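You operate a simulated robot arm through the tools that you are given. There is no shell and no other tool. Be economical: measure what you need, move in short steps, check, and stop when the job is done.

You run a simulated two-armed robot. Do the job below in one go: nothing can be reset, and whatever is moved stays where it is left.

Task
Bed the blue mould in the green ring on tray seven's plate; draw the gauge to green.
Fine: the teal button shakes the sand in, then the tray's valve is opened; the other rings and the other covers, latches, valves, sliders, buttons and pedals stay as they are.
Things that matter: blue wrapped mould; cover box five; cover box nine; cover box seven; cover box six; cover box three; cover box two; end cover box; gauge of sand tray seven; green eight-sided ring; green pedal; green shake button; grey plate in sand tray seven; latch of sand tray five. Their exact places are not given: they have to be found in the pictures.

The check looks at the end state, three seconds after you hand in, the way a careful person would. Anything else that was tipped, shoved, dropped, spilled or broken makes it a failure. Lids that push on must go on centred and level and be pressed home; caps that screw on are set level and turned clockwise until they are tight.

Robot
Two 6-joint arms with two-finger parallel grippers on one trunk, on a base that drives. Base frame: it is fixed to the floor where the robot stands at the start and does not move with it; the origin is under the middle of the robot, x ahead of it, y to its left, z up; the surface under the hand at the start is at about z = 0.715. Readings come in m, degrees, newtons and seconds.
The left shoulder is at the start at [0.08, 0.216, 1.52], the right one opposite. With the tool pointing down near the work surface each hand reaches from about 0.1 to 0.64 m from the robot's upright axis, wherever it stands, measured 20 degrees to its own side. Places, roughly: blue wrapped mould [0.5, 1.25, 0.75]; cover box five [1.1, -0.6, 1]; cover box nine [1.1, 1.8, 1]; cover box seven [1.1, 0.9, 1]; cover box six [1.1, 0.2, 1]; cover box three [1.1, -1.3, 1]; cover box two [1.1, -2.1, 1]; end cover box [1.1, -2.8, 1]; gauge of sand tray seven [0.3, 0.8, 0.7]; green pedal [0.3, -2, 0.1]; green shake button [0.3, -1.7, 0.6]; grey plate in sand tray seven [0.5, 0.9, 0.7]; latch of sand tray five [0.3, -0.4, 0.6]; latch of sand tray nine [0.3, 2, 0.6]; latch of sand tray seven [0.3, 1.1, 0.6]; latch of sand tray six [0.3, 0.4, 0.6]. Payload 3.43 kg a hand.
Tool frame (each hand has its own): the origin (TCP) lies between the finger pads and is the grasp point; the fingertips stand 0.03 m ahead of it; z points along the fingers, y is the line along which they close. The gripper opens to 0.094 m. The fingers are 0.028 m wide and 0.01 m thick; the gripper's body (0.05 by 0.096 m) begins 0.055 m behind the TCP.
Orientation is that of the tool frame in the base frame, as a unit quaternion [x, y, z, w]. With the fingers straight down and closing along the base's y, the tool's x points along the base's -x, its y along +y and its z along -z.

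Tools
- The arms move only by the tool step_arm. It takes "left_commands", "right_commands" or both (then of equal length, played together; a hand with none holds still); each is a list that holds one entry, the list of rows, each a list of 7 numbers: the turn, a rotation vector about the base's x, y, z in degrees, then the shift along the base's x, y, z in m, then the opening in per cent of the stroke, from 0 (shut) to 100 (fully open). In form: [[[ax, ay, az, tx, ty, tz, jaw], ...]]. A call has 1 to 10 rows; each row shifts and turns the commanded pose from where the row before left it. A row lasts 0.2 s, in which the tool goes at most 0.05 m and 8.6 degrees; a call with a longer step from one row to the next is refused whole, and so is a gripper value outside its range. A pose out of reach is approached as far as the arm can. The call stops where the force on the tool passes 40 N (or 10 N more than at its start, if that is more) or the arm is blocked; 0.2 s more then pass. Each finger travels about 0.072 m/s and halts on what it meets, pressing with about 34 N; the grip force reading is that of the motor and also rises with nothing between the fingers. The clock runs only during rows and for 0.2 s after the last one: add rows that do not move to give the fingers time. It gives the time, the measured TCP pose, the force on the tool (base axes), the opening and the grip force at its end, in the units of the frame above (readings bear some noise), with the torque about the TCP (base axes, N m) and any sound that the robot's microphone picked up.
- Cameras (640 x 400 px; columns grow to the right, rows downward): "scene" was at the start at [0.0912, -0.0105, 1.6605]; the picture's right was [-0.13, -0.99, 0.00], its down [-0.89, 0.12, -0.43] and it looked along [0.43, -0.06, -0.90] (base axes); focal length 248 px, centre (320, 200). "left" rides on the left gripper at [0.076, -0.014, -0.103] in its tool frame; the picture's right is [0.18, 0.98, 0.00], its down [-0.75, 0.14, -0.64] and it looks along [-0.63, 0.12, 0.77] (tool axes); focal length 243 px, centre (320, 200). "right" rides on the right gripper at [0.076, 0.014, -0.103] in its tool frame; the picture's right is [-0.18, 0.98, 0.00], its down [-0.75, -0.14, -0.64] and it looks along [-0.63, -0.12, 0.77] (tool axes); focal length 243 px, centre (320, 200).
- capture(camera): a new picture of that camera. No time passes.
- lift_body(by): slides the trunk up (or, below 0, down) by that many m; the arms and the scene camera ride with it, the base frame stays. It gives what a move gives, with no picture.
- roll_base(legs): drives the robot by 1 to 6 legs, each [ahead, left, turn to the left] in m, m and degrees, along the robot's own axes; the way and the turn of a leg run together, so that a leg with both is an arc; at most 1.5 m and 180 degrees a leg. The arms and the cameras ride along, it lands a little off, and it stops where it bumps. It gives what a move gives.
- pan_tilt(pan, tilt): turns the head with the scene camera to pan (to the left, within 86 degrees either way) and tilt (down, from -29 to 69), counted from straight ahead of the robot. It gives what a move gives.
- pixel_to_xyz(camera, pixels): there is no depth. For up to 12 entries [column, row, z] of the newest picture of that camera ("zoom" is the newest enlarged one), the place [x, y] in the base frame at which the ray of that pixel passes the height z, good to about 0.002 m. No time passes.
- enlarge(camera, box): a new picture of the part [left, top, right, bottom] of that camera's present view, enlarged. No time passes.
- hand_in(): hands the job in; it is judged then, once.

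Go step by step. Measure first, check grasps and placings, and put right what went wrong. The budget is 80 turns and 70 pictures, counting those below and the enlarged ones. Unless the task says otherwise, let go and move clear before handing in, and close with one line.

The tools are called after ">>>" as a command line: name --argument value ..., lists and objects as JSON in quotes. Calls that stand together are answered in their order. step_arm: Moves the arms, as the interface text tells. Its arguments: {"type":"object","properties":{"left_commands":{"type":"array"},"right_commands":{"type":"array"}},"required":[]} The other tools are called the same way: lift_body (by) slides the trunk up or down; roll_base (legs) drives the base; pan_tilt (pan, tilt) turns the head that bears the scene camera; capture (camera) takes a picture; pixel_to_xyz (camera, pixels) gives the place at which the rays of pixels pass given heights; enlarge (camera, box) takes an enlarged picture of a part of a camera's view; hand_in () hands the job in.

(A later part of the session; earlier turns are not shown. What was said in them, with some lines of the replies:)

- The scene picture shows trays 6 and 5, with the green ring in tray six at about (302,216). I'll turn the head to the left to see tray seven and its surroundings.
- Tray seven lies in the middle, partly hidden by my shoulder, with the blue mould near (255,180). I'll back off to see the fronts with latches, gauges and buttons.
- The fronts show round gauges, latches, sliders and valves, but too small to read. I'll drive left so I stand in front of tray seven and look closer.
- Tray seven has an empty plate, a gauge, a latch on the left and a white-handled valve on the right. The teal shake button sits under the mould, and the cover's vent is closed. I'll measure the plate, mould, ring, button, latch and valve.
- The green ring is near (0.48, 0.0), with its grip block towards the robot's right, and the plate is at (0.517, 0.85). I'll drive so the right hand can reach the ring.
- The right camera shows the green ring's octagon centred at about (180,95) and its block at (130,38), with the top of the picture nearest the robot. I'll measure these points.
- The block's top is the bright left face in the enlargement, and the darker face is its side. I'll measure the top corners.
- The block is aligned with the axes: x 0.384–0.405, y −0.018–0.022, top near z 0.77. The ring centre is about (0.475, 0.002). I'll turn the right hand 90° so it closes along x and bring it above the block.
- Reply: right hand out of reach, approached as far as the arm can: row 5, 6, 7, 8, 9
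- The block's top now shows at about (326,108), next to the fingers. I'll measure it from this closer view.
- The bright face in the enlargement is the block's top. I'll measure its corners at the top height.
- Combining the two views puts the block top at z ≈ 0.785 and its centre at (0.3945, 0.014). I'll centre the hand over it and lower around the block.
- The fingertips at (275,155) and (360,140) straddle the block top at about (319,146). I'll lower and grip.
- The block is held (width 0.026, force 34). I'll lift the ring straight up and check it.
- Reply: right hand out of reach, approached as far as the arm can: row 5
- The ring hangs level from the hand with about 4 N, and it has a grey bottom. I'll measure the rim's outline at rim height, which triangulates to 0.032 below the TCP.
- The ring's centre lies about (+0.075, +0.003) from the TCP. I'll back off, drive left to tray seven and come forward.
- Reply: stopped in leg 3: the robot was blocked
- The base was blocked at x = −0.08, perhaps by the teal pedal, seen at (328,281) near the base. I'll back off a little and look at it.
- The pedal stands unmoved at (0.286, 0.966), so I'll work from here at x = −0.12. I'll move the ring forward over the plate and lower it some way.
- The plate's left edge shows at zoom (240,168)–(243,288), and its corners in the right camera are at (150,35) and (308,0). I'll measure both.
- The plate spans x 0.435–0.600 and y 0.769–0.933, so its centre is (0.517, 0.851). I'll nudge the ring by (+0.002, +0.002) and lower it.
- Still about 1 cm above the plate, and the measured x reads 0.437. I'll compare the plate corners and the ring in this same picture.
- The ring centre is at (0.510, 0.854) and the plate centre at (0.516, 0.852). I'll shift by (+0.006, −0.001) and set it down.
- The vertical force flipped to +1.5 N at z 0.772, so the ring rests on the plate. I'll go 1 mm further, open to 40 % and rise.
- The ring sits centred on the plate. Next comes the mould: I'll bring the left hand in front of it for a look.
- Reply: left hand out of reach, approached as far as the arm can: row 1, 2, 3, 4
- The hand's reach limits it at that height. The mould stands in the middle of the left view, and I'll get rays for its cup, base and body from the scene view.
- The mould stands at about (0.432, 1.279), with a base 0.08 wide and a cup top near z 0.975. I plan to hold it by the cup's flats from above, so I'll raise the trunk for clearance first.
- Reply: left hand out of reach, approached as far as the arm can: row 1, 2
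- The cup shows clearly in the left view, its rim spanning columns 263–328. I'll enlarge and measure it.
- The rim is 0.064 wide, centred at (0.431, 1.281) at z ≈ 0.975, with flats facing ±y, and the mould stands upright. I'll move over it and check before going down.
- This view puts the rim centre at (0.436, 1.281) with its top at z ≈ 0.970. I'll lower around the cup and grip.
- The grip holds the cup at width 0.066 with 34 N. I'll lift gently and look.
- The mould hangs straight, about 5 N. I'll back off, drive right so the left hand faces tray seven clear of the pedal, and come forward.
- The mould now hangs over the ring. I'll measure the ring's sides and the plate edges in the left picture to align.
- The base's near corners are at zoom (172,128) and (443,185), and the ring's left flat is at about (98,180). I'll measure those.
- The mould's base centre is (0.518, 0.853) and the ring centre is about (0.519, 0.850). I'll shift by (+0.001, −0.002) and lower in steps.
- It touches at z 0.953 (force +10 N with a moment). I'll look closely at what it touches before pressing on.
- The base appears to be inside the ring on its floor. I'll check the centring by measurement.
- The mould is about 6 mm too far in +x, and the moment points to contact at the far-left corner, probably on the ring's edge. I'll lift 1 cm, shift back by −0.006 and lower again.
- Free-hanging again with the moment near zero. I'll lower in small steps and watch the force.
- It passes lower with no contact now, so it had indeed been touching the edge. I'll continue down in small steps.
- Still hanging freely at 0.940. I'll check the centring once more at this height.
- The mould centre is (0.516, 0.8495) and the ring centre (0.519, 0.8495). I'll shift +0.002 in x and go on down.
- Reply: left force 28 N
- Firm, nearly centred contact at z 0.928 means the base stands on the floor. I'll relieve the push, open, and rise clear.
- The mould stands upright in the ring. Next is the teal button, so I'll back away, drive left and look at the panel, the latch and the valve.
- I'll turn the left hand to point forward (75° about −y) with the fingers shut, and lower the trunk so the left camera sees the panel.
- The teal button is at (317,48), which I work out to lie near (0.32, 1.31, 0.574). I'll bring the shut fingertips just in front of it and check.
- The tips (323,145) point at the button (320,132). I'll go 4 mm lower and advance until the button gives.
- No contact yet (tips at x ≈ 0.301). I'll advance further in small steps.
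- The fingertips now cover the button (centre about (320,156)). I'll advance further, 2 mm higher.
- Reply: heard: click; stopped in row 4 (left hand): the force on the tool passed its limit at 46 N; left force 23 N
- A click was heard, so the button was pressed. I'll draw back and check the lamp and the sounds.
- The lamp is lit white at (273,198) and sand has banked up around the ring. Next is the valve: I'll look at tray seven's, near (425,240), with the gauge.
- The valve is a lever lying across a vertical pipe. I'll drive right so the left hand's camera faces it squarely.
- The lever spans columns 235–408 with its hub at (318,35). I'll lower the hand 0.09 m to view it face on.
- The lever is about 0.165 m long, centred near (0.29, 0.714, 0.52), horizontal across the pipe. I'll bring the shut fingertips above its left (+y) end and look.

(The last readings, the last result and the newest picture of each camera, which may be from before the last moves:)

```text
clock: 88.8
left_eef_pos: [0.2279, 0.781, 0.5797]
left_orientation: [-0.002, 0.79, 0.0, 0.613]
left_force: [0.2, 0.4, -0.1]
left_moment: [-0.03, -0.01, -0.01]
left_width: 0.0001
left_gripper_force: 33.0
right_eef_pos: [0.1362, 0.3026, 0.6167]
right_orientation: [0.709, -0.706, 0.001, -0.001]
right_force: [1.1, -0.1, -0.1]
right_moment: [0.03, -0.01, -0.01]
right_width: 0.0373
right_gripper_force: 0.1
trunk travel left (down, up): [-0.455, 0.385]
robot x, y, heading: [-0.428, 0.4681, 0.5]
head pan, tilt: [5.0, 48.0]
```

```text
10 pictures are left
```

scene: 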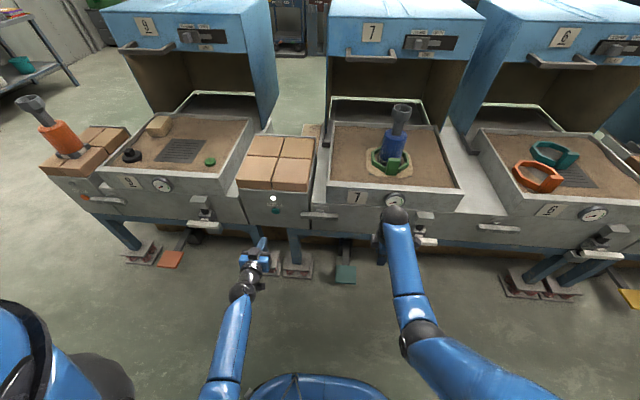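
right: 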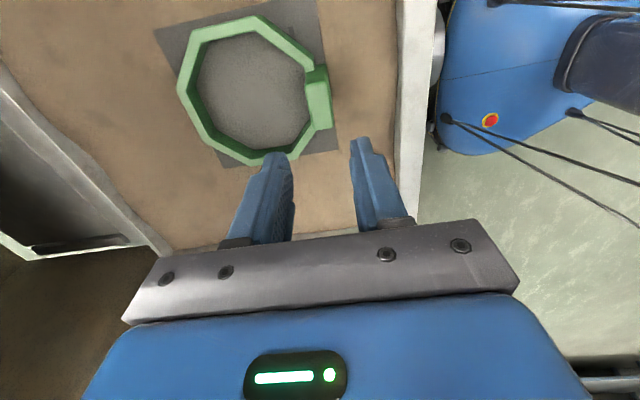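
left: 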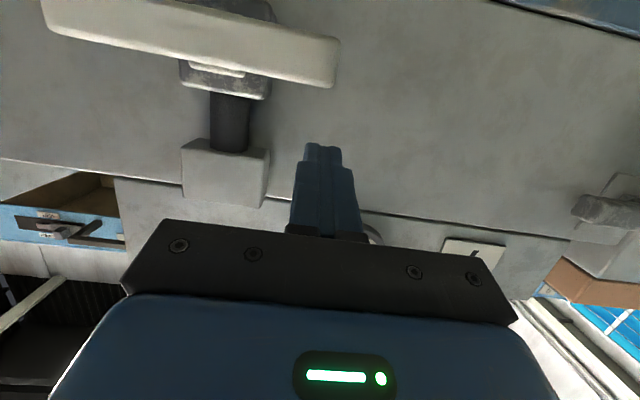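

This view puts the lever's front at x ≈ 0.243, z ≈ 0.525, with its left end at y ≈ 0.779. I'll move above it at y 0.763 and press down gently.

>>> step_arm --left_commands '[[[0, 0, 0, 0.005, -0.018, 0, 0], [0, 0, 0, 0, 0, -0.012, 0], [0, 0, 0, 0, 0, -0.01, 0], [0, 0, 0, 0, 0, -0.008, 0], [0, 0, 0, 0, 0, -0.008, 0]]]'

```text
clock: 90.0
left_eef_pos: [0.2323, 0.7618, 0.5427]
left_orientation: [-0.003, 0.791, 0.001, 0.612]
left_force: [2.0, 3.4, 4.6]
left_moment: [0.02, -0.2, 0.1]
left_width: 0.0001
left_gripper_force: 33.6
right_eef_pos: [0.1367, 0.3036, 0.6151]
right_orientation: [0.709, -0.706, 0.001, -0.002]
right_force: [0.0, 0.3, 0.5]
right_moment: [0.0, -0.02, 0.01]
right_width: 0.0377
right_gripper_force: 0.0
trunk travel left (down, up): [-0.455, 0.385]
robot x, y, heading: [-0.427, 0.4695, 0.3]
head pan, tilt: [5.0, 48.0]
```

Light contact (about 5 N) and it seems to yield. I'll follow the arc a bit more.

>>> step_arm --left_commands '[[[0, 0, 0, 0, 0.003, -0.011, 0], [0, 0, 0, 0, 0.001, -0.011, 0], [0, 0, 0, 0, -0.003, -0.009, 0], [0, 0, 0, 0, -0.004, -0.009, 0]]]'

>>> capture --camera "left"

```text
clock: 91.0
left_eef_pos: [0.2272, 0.7616, 0.5084]
left_orientation: [-0.003, 0.791, 0.001, 0.612]
left_force: [2.3, 3.5, 0.3]
left_moment: [0.07, -0.11, 0.13]
left_width: 0.0
left_gripper_force: 33.0
left hand out of reach, approached as far as the arm can: row 4
right_eef_pos: [0.1383, 0.3037, 0.6154]
right_orientation: [0.709, -0.706, 0.001, -0.002]
right_force: [0.0, 0.1, 0.1]
right_moment: [0.02, 0.03, -0.01]
right_width: 0.0377
right_gripper_force: 0.0
trunk travel left (down, up): [-0.455, 0.385]
robot x, y, heading: [-0.4268, 0.4683, 0.1]
head pan, tilt: [5.0, 48.0]
```

```text
9 pictures are left
```

left: 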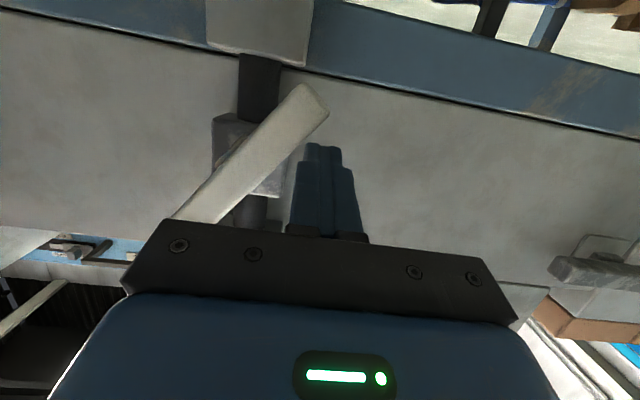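

The lever has turned about 50° and moves easily; the hand is at its lower reach. I'll lower the trunk 2 cm and then push sideways (−y).

>>> lift_body --by -0.02

>>> step_arm --left_commands '[[[0, 0, 0, 0, -0.007, 0, 0], [0, 0, 0, 0, -0.007, 0, 0], [0, 0, 0, 0, -0.005, 0, 0], [0, 0, 0, 0, -0.004, 0, 0]]]'

>>> capture --camera "left"

```text
clock: 91.7
left_eef_pos: [0.2259, 0.7607, 0.4873]
left_orientation: [-0.001, 0.792, -0.001, 0.611]
left_force: [-0.6, -0.7, -0.3]
left_moment: [0.0, 0.02, 0.02]
left_width: 0.0
left_gripper_force: 33.0
right_eef_pos: [0.1364, 0.3025, 0.5958]
right_orientation: [0.709, -0.705, 0.001, -0.003]
right_force: [0.2, -0.2, -0.2]
right_moment: [-0.01, -0.01, 0.05]
right_width: 0.0375
right_gripper_force: 0.0
trunk travel left (down, up): [-0.435, 0.405]
robot x, y, heading: [-0.4282, 0.4661, 0.3]
head pan, tilt: [5.0, 48.0]
```

```text
clock: 92.7
left_eef_pos: [0.2261, 0.7374, 0.4891]
left_orientation: [-0.002, 0.792, 0.0, 0.611]
left_force: [0.0, 3.5, -3.1]
left_moment: [0.12, 0.1, 0.1]
left_width: 0.0
left_gripper_force: 32.8
right_eef_pos: [0.1368, 0.3024, 0.5955]
right_orientation: [0.709, -0.705, 0.001, -0.002]
right_force: [0.4, 0.1, 0.5]
right_moment: [-0.02, 0.0, -0.03]
right_width: 0.0378
right_gripper_force: 0.0
trunk travel left (down, up): [-0.435, 0.405]
robot x, y, heading: [-0.4279, 0.4672, 0.5]
head pan, tilt: [5.0, 48.0]
```

```text
8 pictures are left
```

left: 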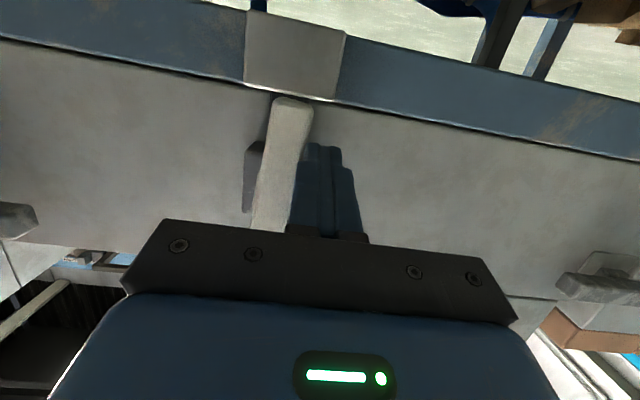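

The lever is nearly in line with the pipe. I'll push a bit further until it reaches its stop.

>>> step_arm --left_commands '[[[0, 0, 0, 0, -0.003, 0, 0], [0, 0, 0, 0, -0.003, 0, 0], [0, 0, 0, 0, -0.003, 0, 0]]]'

```text
clock: 93.5
left_eef_pos: [0.2272, 0.7322, 0.4908]
left_orientation: [-0.003, 0.792, -0.002, 0.611]
left_force: [8.8, 11.5, -3.9]
left_moment: [0.27, -0.01, 0.35]
left_width: 0.0
left_gripper_force: 32.7
left hand out of reach, approached as far as the arm can: row 2
right_eef_pos: [0.138, 0.3037, 0.5955]
right_orientation: [0.709, -0.705, 0.001, 0.0]
right_force: [0.1, 0.0, 0.2]
right_moment: [0.01, -0.03, 0.01]
right_width: 0.0376
right_gripper_force: 0.1
trunk travel left (down, up): [-0.435, 0.405]
robot x, y, heading: [-0.4249, 0.4682, 0.4]
head pan, tilt: [5.0, 48.0]
```

The side force rose to 11.5 N, so this is probably the stop. I'll give one more small push, then back off sideways and away.

>>> step_arm --left_commands '[[[0, 0, 0, 0, -0.003, 0, 0], [0, 0, 0, 0, 0, 0, 0], [0, 0, 0, 0, 0.02, 0, 0], [0, 0, 0, -0.04, 0.02, 0, 0], [0, 0, 0, -0.05, 0, 0, 0], [0, 0, 0, -0.03, 0, 0, 0], [0, 0, 0, 0, 0, 0, 0]]]'

>>> capture --camera "scene"

```text
clock: 95.1
left_eef_pos: [0.105, 0.7709, 0.4913]
left_orientation: [-0.003, 0.791, 0.0, 0.612]
left_force: [-0.1, -0.2, 0.6]
left_moment: [0.04, -0.01, -0.02]
left_width: 0.0002
left_gripper_force: 32.8
left hand out of reach, approached as far as the arm can: row 1
right_eef_pos: [0.1364, 0.3022, 0.5959]
right_orientation: [0.709, -0.705, 0.001, -0.001]
right_force: [0.4, -1.3, 0.2]
right_moment: [0.01, -0.02, 0.0]
right_width: 0.0376
right_gripper_force: 0.1
trunk travel left (down, up): [-0.435, 0.405]
robot x, y, heading: [-0.4256, 0.4651, 0.3]
head pan, tilt: [5.0, 48.0]
```

```text
7 pictures are left
```

scene: 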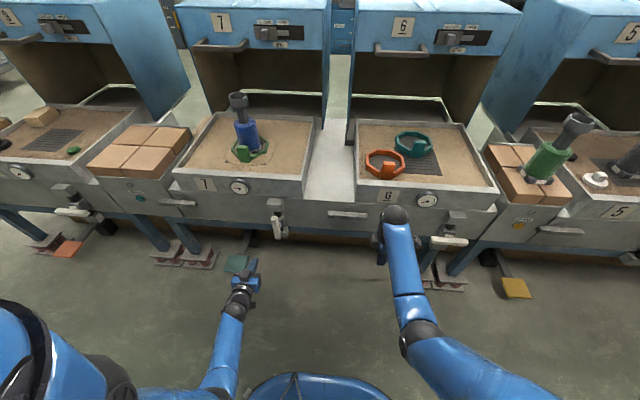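

>>> enlarge --camera "scene" --box '[170, 90, 310, 250]'

>>> enlarge --camera "scene" --box '[220, 170, 260, 200]'

```text
2.50 times, centred on (240, 170) of scene
```

zoom: 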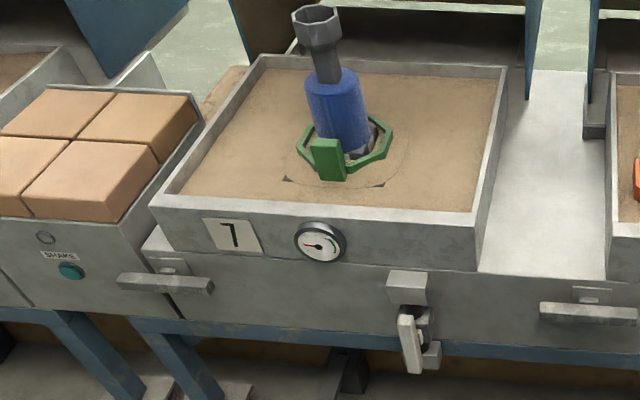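

```text
13.33 times, centred on (240, 185) of scene
```

zoom: 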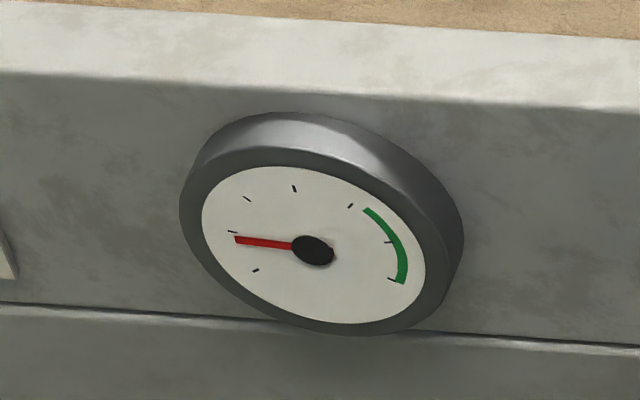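

The valve lever now hangs in line and the sand has covered the plate. The gauge needle is just above its start, at about 9 o'clock. I'll let time pass and see whether it rises.

>>> step_arm --left_commands '[[[0, 0, 0, 0, 0, 0, 0], [0, 0, 0, 0, 0, 0, 0], [0, 0, 0, 0, 0, 0, 0], [0, 0, 0, 0, 0, 0, 0], [0, 0, 0, 0, 0, 0, 0], [0, 0, 0, 0, 0, 0, 0], [0, 0, 0, 0, 0, 0, 0], [0, 0, 0, 0, 0, 0, 0], [0, 0, 0, 0, 0, 0, 0], [0, 0, 0, 0, 0, 0, 0]]]'

>>> enlarge --camera "scene" --box '[220, 170, 260, 200]'

```text
clock: 97.3
left_eef_pos: [0.1041, 0.7701, 0.4907]
left_orientation: [-0.002, 0.791, 0.0, 0.612]
left_force: [-0.3, 0.0, 0.3]
left_moment: [0.0, 0.0, -0.02]
left_width: 0.0
left_gripper_force: 32.8
right_eef_pos: [0.1369, 0.3019, 0.5964]
right_orientation: [0.709, -0.705, 0.001, -0.001]
right_force: [0.4, -0.3, 0.4]
right_moment: [0.0, 0.0, 0.0]
right_width: 0.0377
right_gripper_force: 0.1
trunk travel left (down, up): [-0.435, 0.405]
robot x, y, heading: [-0.4259, 0.4667, 0.2]
head pan, tilt: [5.0, 48.0]
```

```text
13.33 times, centred on (240, 185) of scene
```

zoom: 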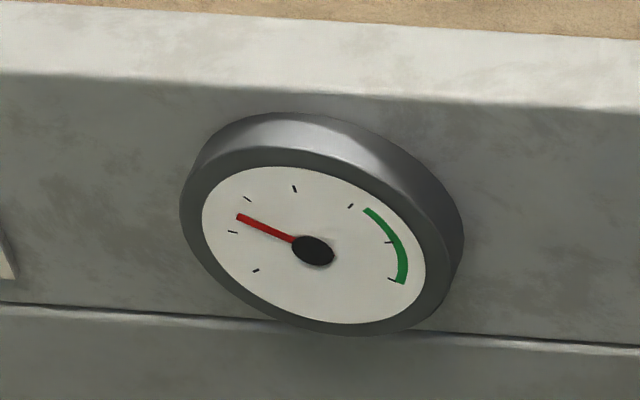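

The needle is climbing. I'll wait about 10 more seconds and look again.

>>> step_arm --left_commands '[[[0, 0, 0, 0, 0, 0, 0], [0, 0, 0, 0, 0, 0, 0], [0, 0, 0, 0, 0, 0, 0], [0, 0, 0, 0, 0, 0, 0], [0, 0, 0, 0, 0, 0, 0], [0, 0, 0, 0, 0, 0, 0], [0, 0, 0, 0, 0, 0, 0], [0, 0, 0, 0, 0, 0, 0], [0, 0, 0, 0, 0, 0, 0], [0, 0, 0, 0, 0, 0, 0]]]'

>>> step_arm --left_commands '[[[0, 0, 0, 0, 0, 0, 0], [0, 0, 0, 0, 0, 0, 0], [0, 0, 0, 0, 0, 0, 0], [0, 0, 0, 0, 0, 0, 0], [0, 0, 0, 0, 0, 0, 0], [0, 0, 0, 0, 0, 0, 0], [0, 0, 0, 0, 0, 0, 0], [0, 0, 0, 0, 0, 0, 0], [0, 0, 0, 0, 0, 0, 0], [0, 0, 0, 0, 0, 0, 0]]]'

>>> step_arm --left_commands '[[[0, 0, 0, 0, 0, 0, 0], [0, 0, 0, 0, 0, 0, 0], [0, 0, 0, 0, 0, 0, 0], [0, 0, 0, 0, 0, 0, 0], [0, 0, 0, 0, 0, 0, 0], [0, 0, 0, 0, 0, 0, 0], [0, 0, 0, 0, 0, 0, 0], [0, 0, 0, 0, 0, 0, 0], [0, 0, 0, 0, 0, 0, 0], [0, 0, 0, 0, 0, 0, 0]]]'

>>> step_arm --left_commands '[[[0, 0, 0, 0, 0, 0, 0], [0, 0, 0, 0, 0, 0, 0], [0, 0, 0, 0, 0, 0, 0], [0, 0, 0, 0, 0, 0, 0], [0, 0, 0, 0, 0, 0, 0], [0, 0, 0, 0, 0, 0, 0], [0, 0, 0, 0, 0, 0, 0], [0, 0, 0, 0, 0, 0, 0], [0, 0, 0, 0, 0, 0, 0], [0, 0, 0, 0, 0, 0, 0]]]'

>>> step_arm --left_commands '[[[0, 0, 0, 0, 0, 0, 0], [0, 0, 0, 0, 0, 0, 0], [0, 0, 0, 0, 0, 0, 0], [0, 0, 0, 0, 0, 0, 0], [0, 0, 0, 0, 0, 0, 0], [0, 0, 0, 0, 0, 0, 0], [0, 0, 0, 0, 0, 0, 0], [0, 0, 0, 0, 0, 0, 0], [0, 0, 0, 0, 0, 0, 0], [0, 0, 0, 0, 0, 0, 0]]]'

>>> enlarge --camera "scene" --box '[220, 170, 260, 200]'

```text
clock: 99.5
left_eef_pos: [0.1057, 0.7697, 0.493]
left_orientation: [-0.002, 0.791, 0.0, 0.612]
left_force: [-0.9, -0.7, -0.3]
left_moment: [0.01, -0.03, 0.0]
left_width: 0.0004
left_gripper_force: 33.3
right_eef_pos: [0.1362, 0.302, 0.5959]
right_orientation: [0.709, -0.705, 0.001, -0.001]
right_force: [0.5, 0.4, 0.4]
right_moment: [-0.03, -0.04, -0.03]
right_width: 0.0375
right_gripper_force: 0.0
trunk travel left (down, up): [-0.435, 0.405]
robot x, y, heading: [-0.4284, 0.4628, 0.5]
head pan, tilt: [5.0, 48.0]
```

```text
clock: 101.7
left_eef_pos: [0.1061, 0.7704, 0.492]
left_orientation: [-0.003, 0.791, 0.001, 0.612]
left_force: [-0.8, 0.3, 0.1]
left_moment: [0.0, 0.01, 0.01]
left_width: 0.0
left_gripper_force: 32.9
right_eef_pos: [0.1367, 0.3039, 0.5966]
right_orientation: [0.708, -0.706, 0.001, -0.001]
right_force: [-0.2, -0.7, -0.5]
right_moment: [0.01, 0.03, 0.02]
right_width: 0.0375
right_gripper_force: 0.1
trunk travel left (down, up): [-0.435, 0.405]
robot x, y, heading: [-0.4249, 0.4654, 0.3]
head pan, tilt: [5.0, 48.0]
```

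```text
clock: 103.9
left_eef_pos: [0.1051, 0.7691, 0.492]
left_orientation: [-0.004, 0.791, 0.002, 0.612]
left_force: [0.5, 1.0, -0.2]
left_moment: [-0.04, 0.05, -0.03]
left_width: 0.0002
left_gripper_force: 32.8
right_eef_pos: [0.1365, 0.3013, 0.5955]
right_orientation: [0.709, -0.705, 0.001, -0.002]
right_force: [-0.4, -0.2, 0.0]
right_moment: [-0.01, 0.0, -0.01]
right_width: 0.0376
right_gripper_force: 0.1
trunk travel left (down, up): [-0.435, 0.405]
robot x, y, heading: [-0.4261, 0.4738, 0.2]
head pan, tilt: [5.0, 48.0]
```

```text
clock: 106.1
left_eef_pos: [0.1038, 0.7704, 0.4922]
left_orientation: [-0.003, 0.791, 0.001, 0.612]
left_force: [-0.3, -0.2, 0.4]
left_moment: [-0.02, 0.01, 0.01]
left_width: 0.0
left_gripper_force: 33.2
right_eef_pos: [0.1366, 0.3029, 0.5958]
right_orientation: [0.708, -0.706, 0.002, -0.002]
right_force: [0.7, 0.2, 0.5]
right_moment: [-0.01, -0.01, -0.01]
right_width: 0.0374
right_gripper_force: 0.0
trunk travel left (down, up): [-0.435, 0.405]
robot x, y, heading: [-0.4269, 0.468, 0.3]
head pan, tilt: [5.0, 48.0]
```

```text
clock: 108.3
left_eef_pos: [0.1053, 0.7705, 0.4916]
left_orientation: [-0.002, 0.79, 0.0, 0.613]
left_force: [-0.1, -0.7, -0.1]
left_moment: [-0.01, 0.0, -0.02]
left_width: 0.0
left_gripper_force: 33.5
right_eef_pos: [0.1366, 0.3028, 0.5966]
right_orientation: [0.71, -0.705, 0.002, -0.001]
right_force: [0.3, -0.6, 0.8]
right_moment: [0.01, -0.02, 0.02]
right_width: 0.0377
right_gripper_force: 0.0
trunk travel left (down, up): [-0.435, 0.405]
robot x, y, heading: [-0.4281, 0.4657, 0.0]
head pan, tilt: [5.0, 48.0]
```

```text
13.33 times, centred on (240, 185) of scene
```

zoom: 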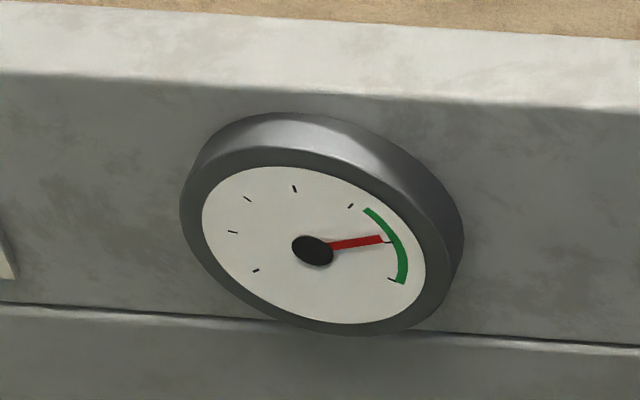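

The needle is in the green at zoom (370,240). I'll wait another 4 s to make sure it holds, then look once more at the tray and the other trays.

>>> step_arm --left_commands '[[[0, 0, 0, 0, 0, 0, 0], [0, 0, 0, 0, 0, 0, 0], [0, 0, 0, 0, 0, 0, 0], [0, 0, 0, 0, 0, 0, 0], [0, 0, 0, 0, 0, 0, 0], [0, 0, 0, 0, 0, 0, 0], [0, 0, 0, 0, 0, 0, 0], [0, 0, 0, 0, 0, 0, 0], [0, 0, 0, 0, 0, 0, 0], [0, 0, 0, 0, 0, 0, 0]]]'

>>> step_arm --left_commands '[[[0, 0, 0, 0, 0, 0, 0], [0, 0, 0, 0, 0, 0, 0], [0, 0, 0, 0, 0, 0, 0], [0, 0, 0, 0, 0, 0, 0], [0, 0, 0, 0, 0, 0, 0], [0, 0, 0, 0, 0, 0, 0], [0, 0, 0, 0, 0, 0, 0], [0, 0, 0, 0, 0, 0, 0], [0, 0, 0, 0, 0, 0, 0], [0, 0, 0, 0, 0, 0, 0]]]'

>>> enlarge --camera "scene" --box '[190, 90, 290, 210]'

```text
clock: 110.5
left_eef_pos: [0.1051, 0.7702, 0.4919]
left_orientation: [-0.003, 0.79, 0.001, 0.613]
left_force: [-1.0, 0.6, -0.5]
left_moment: [0.01, -0.02, -0.04]
left_width: 0.0
left_gripper_force: 32.5
right_eef_pos: [0.1371, 0.3026, 0.5967]
right_orientation: [0.709, -0.706, 0.001, 0.0]
right_force: [-0.2, -0.9, -0.3]
right_moment: [0.0, -0.02, -0.04]
right_width: 0.0377
right_gripper_force: 0.1
trunk travel left (down, up): [-0.435, 0.405]
robot x, y, heading: [-0.424, 0.4658, 0.3]
head pan, tilt: [5.0, 48.0]
```

```text
clock: 112.7
left_eef_pos: [0.1058, 0.7693, 0.4912]
left_orientation: [-0.002, 0.791, 0.0, 0.612]
left_force: [0.5, -0.3, -0.8]
left_moment: [0.01, 0.0, -0.01]
left_width: 0.0001
left_gripper_force: 32.7
right_eef_pos: [0.1358, 0.3023, 0.5965]
right_orientation: [0.709, -0.705, 0.001, -0.001]
right_force: [-0.1, -0.2, -0.6]
right_moment: [0.02, 0.04, 0.02]
right_width: 0.0377
right_gripper_force: 0.1
trunk travel left (down, up): [-0.435, 0.405]
robot x, y, heading: [-0.4307, 0.4661, 0.3]
head pan, tilt: [5.0, 48.0]
```

```text
3.33 times, centred on (240, 150) of scene
```

zoom: 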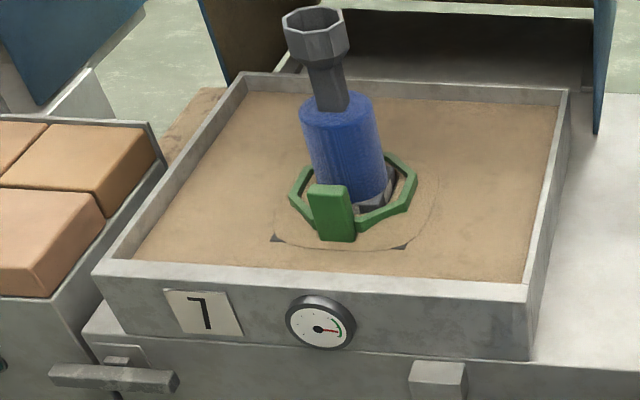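

The mould stands upright in the ring, bedded in sand. The needle seems to have moved a little further, so I'll check it closely.

>>> enlarge --camera "scene" --box '[220, 170, 260, 200]'

```text
13.33 times, centred on (240, 185) of scene
```

zoom: 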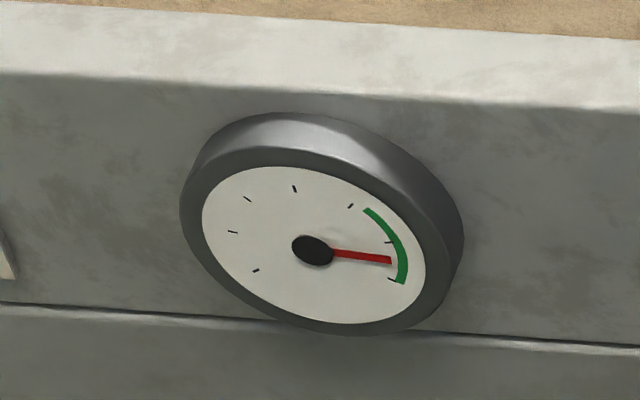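

The needle is well inside the green and slowing (about 4°/s, previously about 15°/s). Both hands are clear, so I'll hand in now.

>>> hand_in

```text
The job is handed in.
```

The blue mould is bedded in the green ring on tray seven's plate: the teal button shook the sand in, tray seven's valve is open, and its gauge read green when I handed in. The base bumped once at tray seven, probably against the teal pedal; the pedal looked unmoved afterwards.
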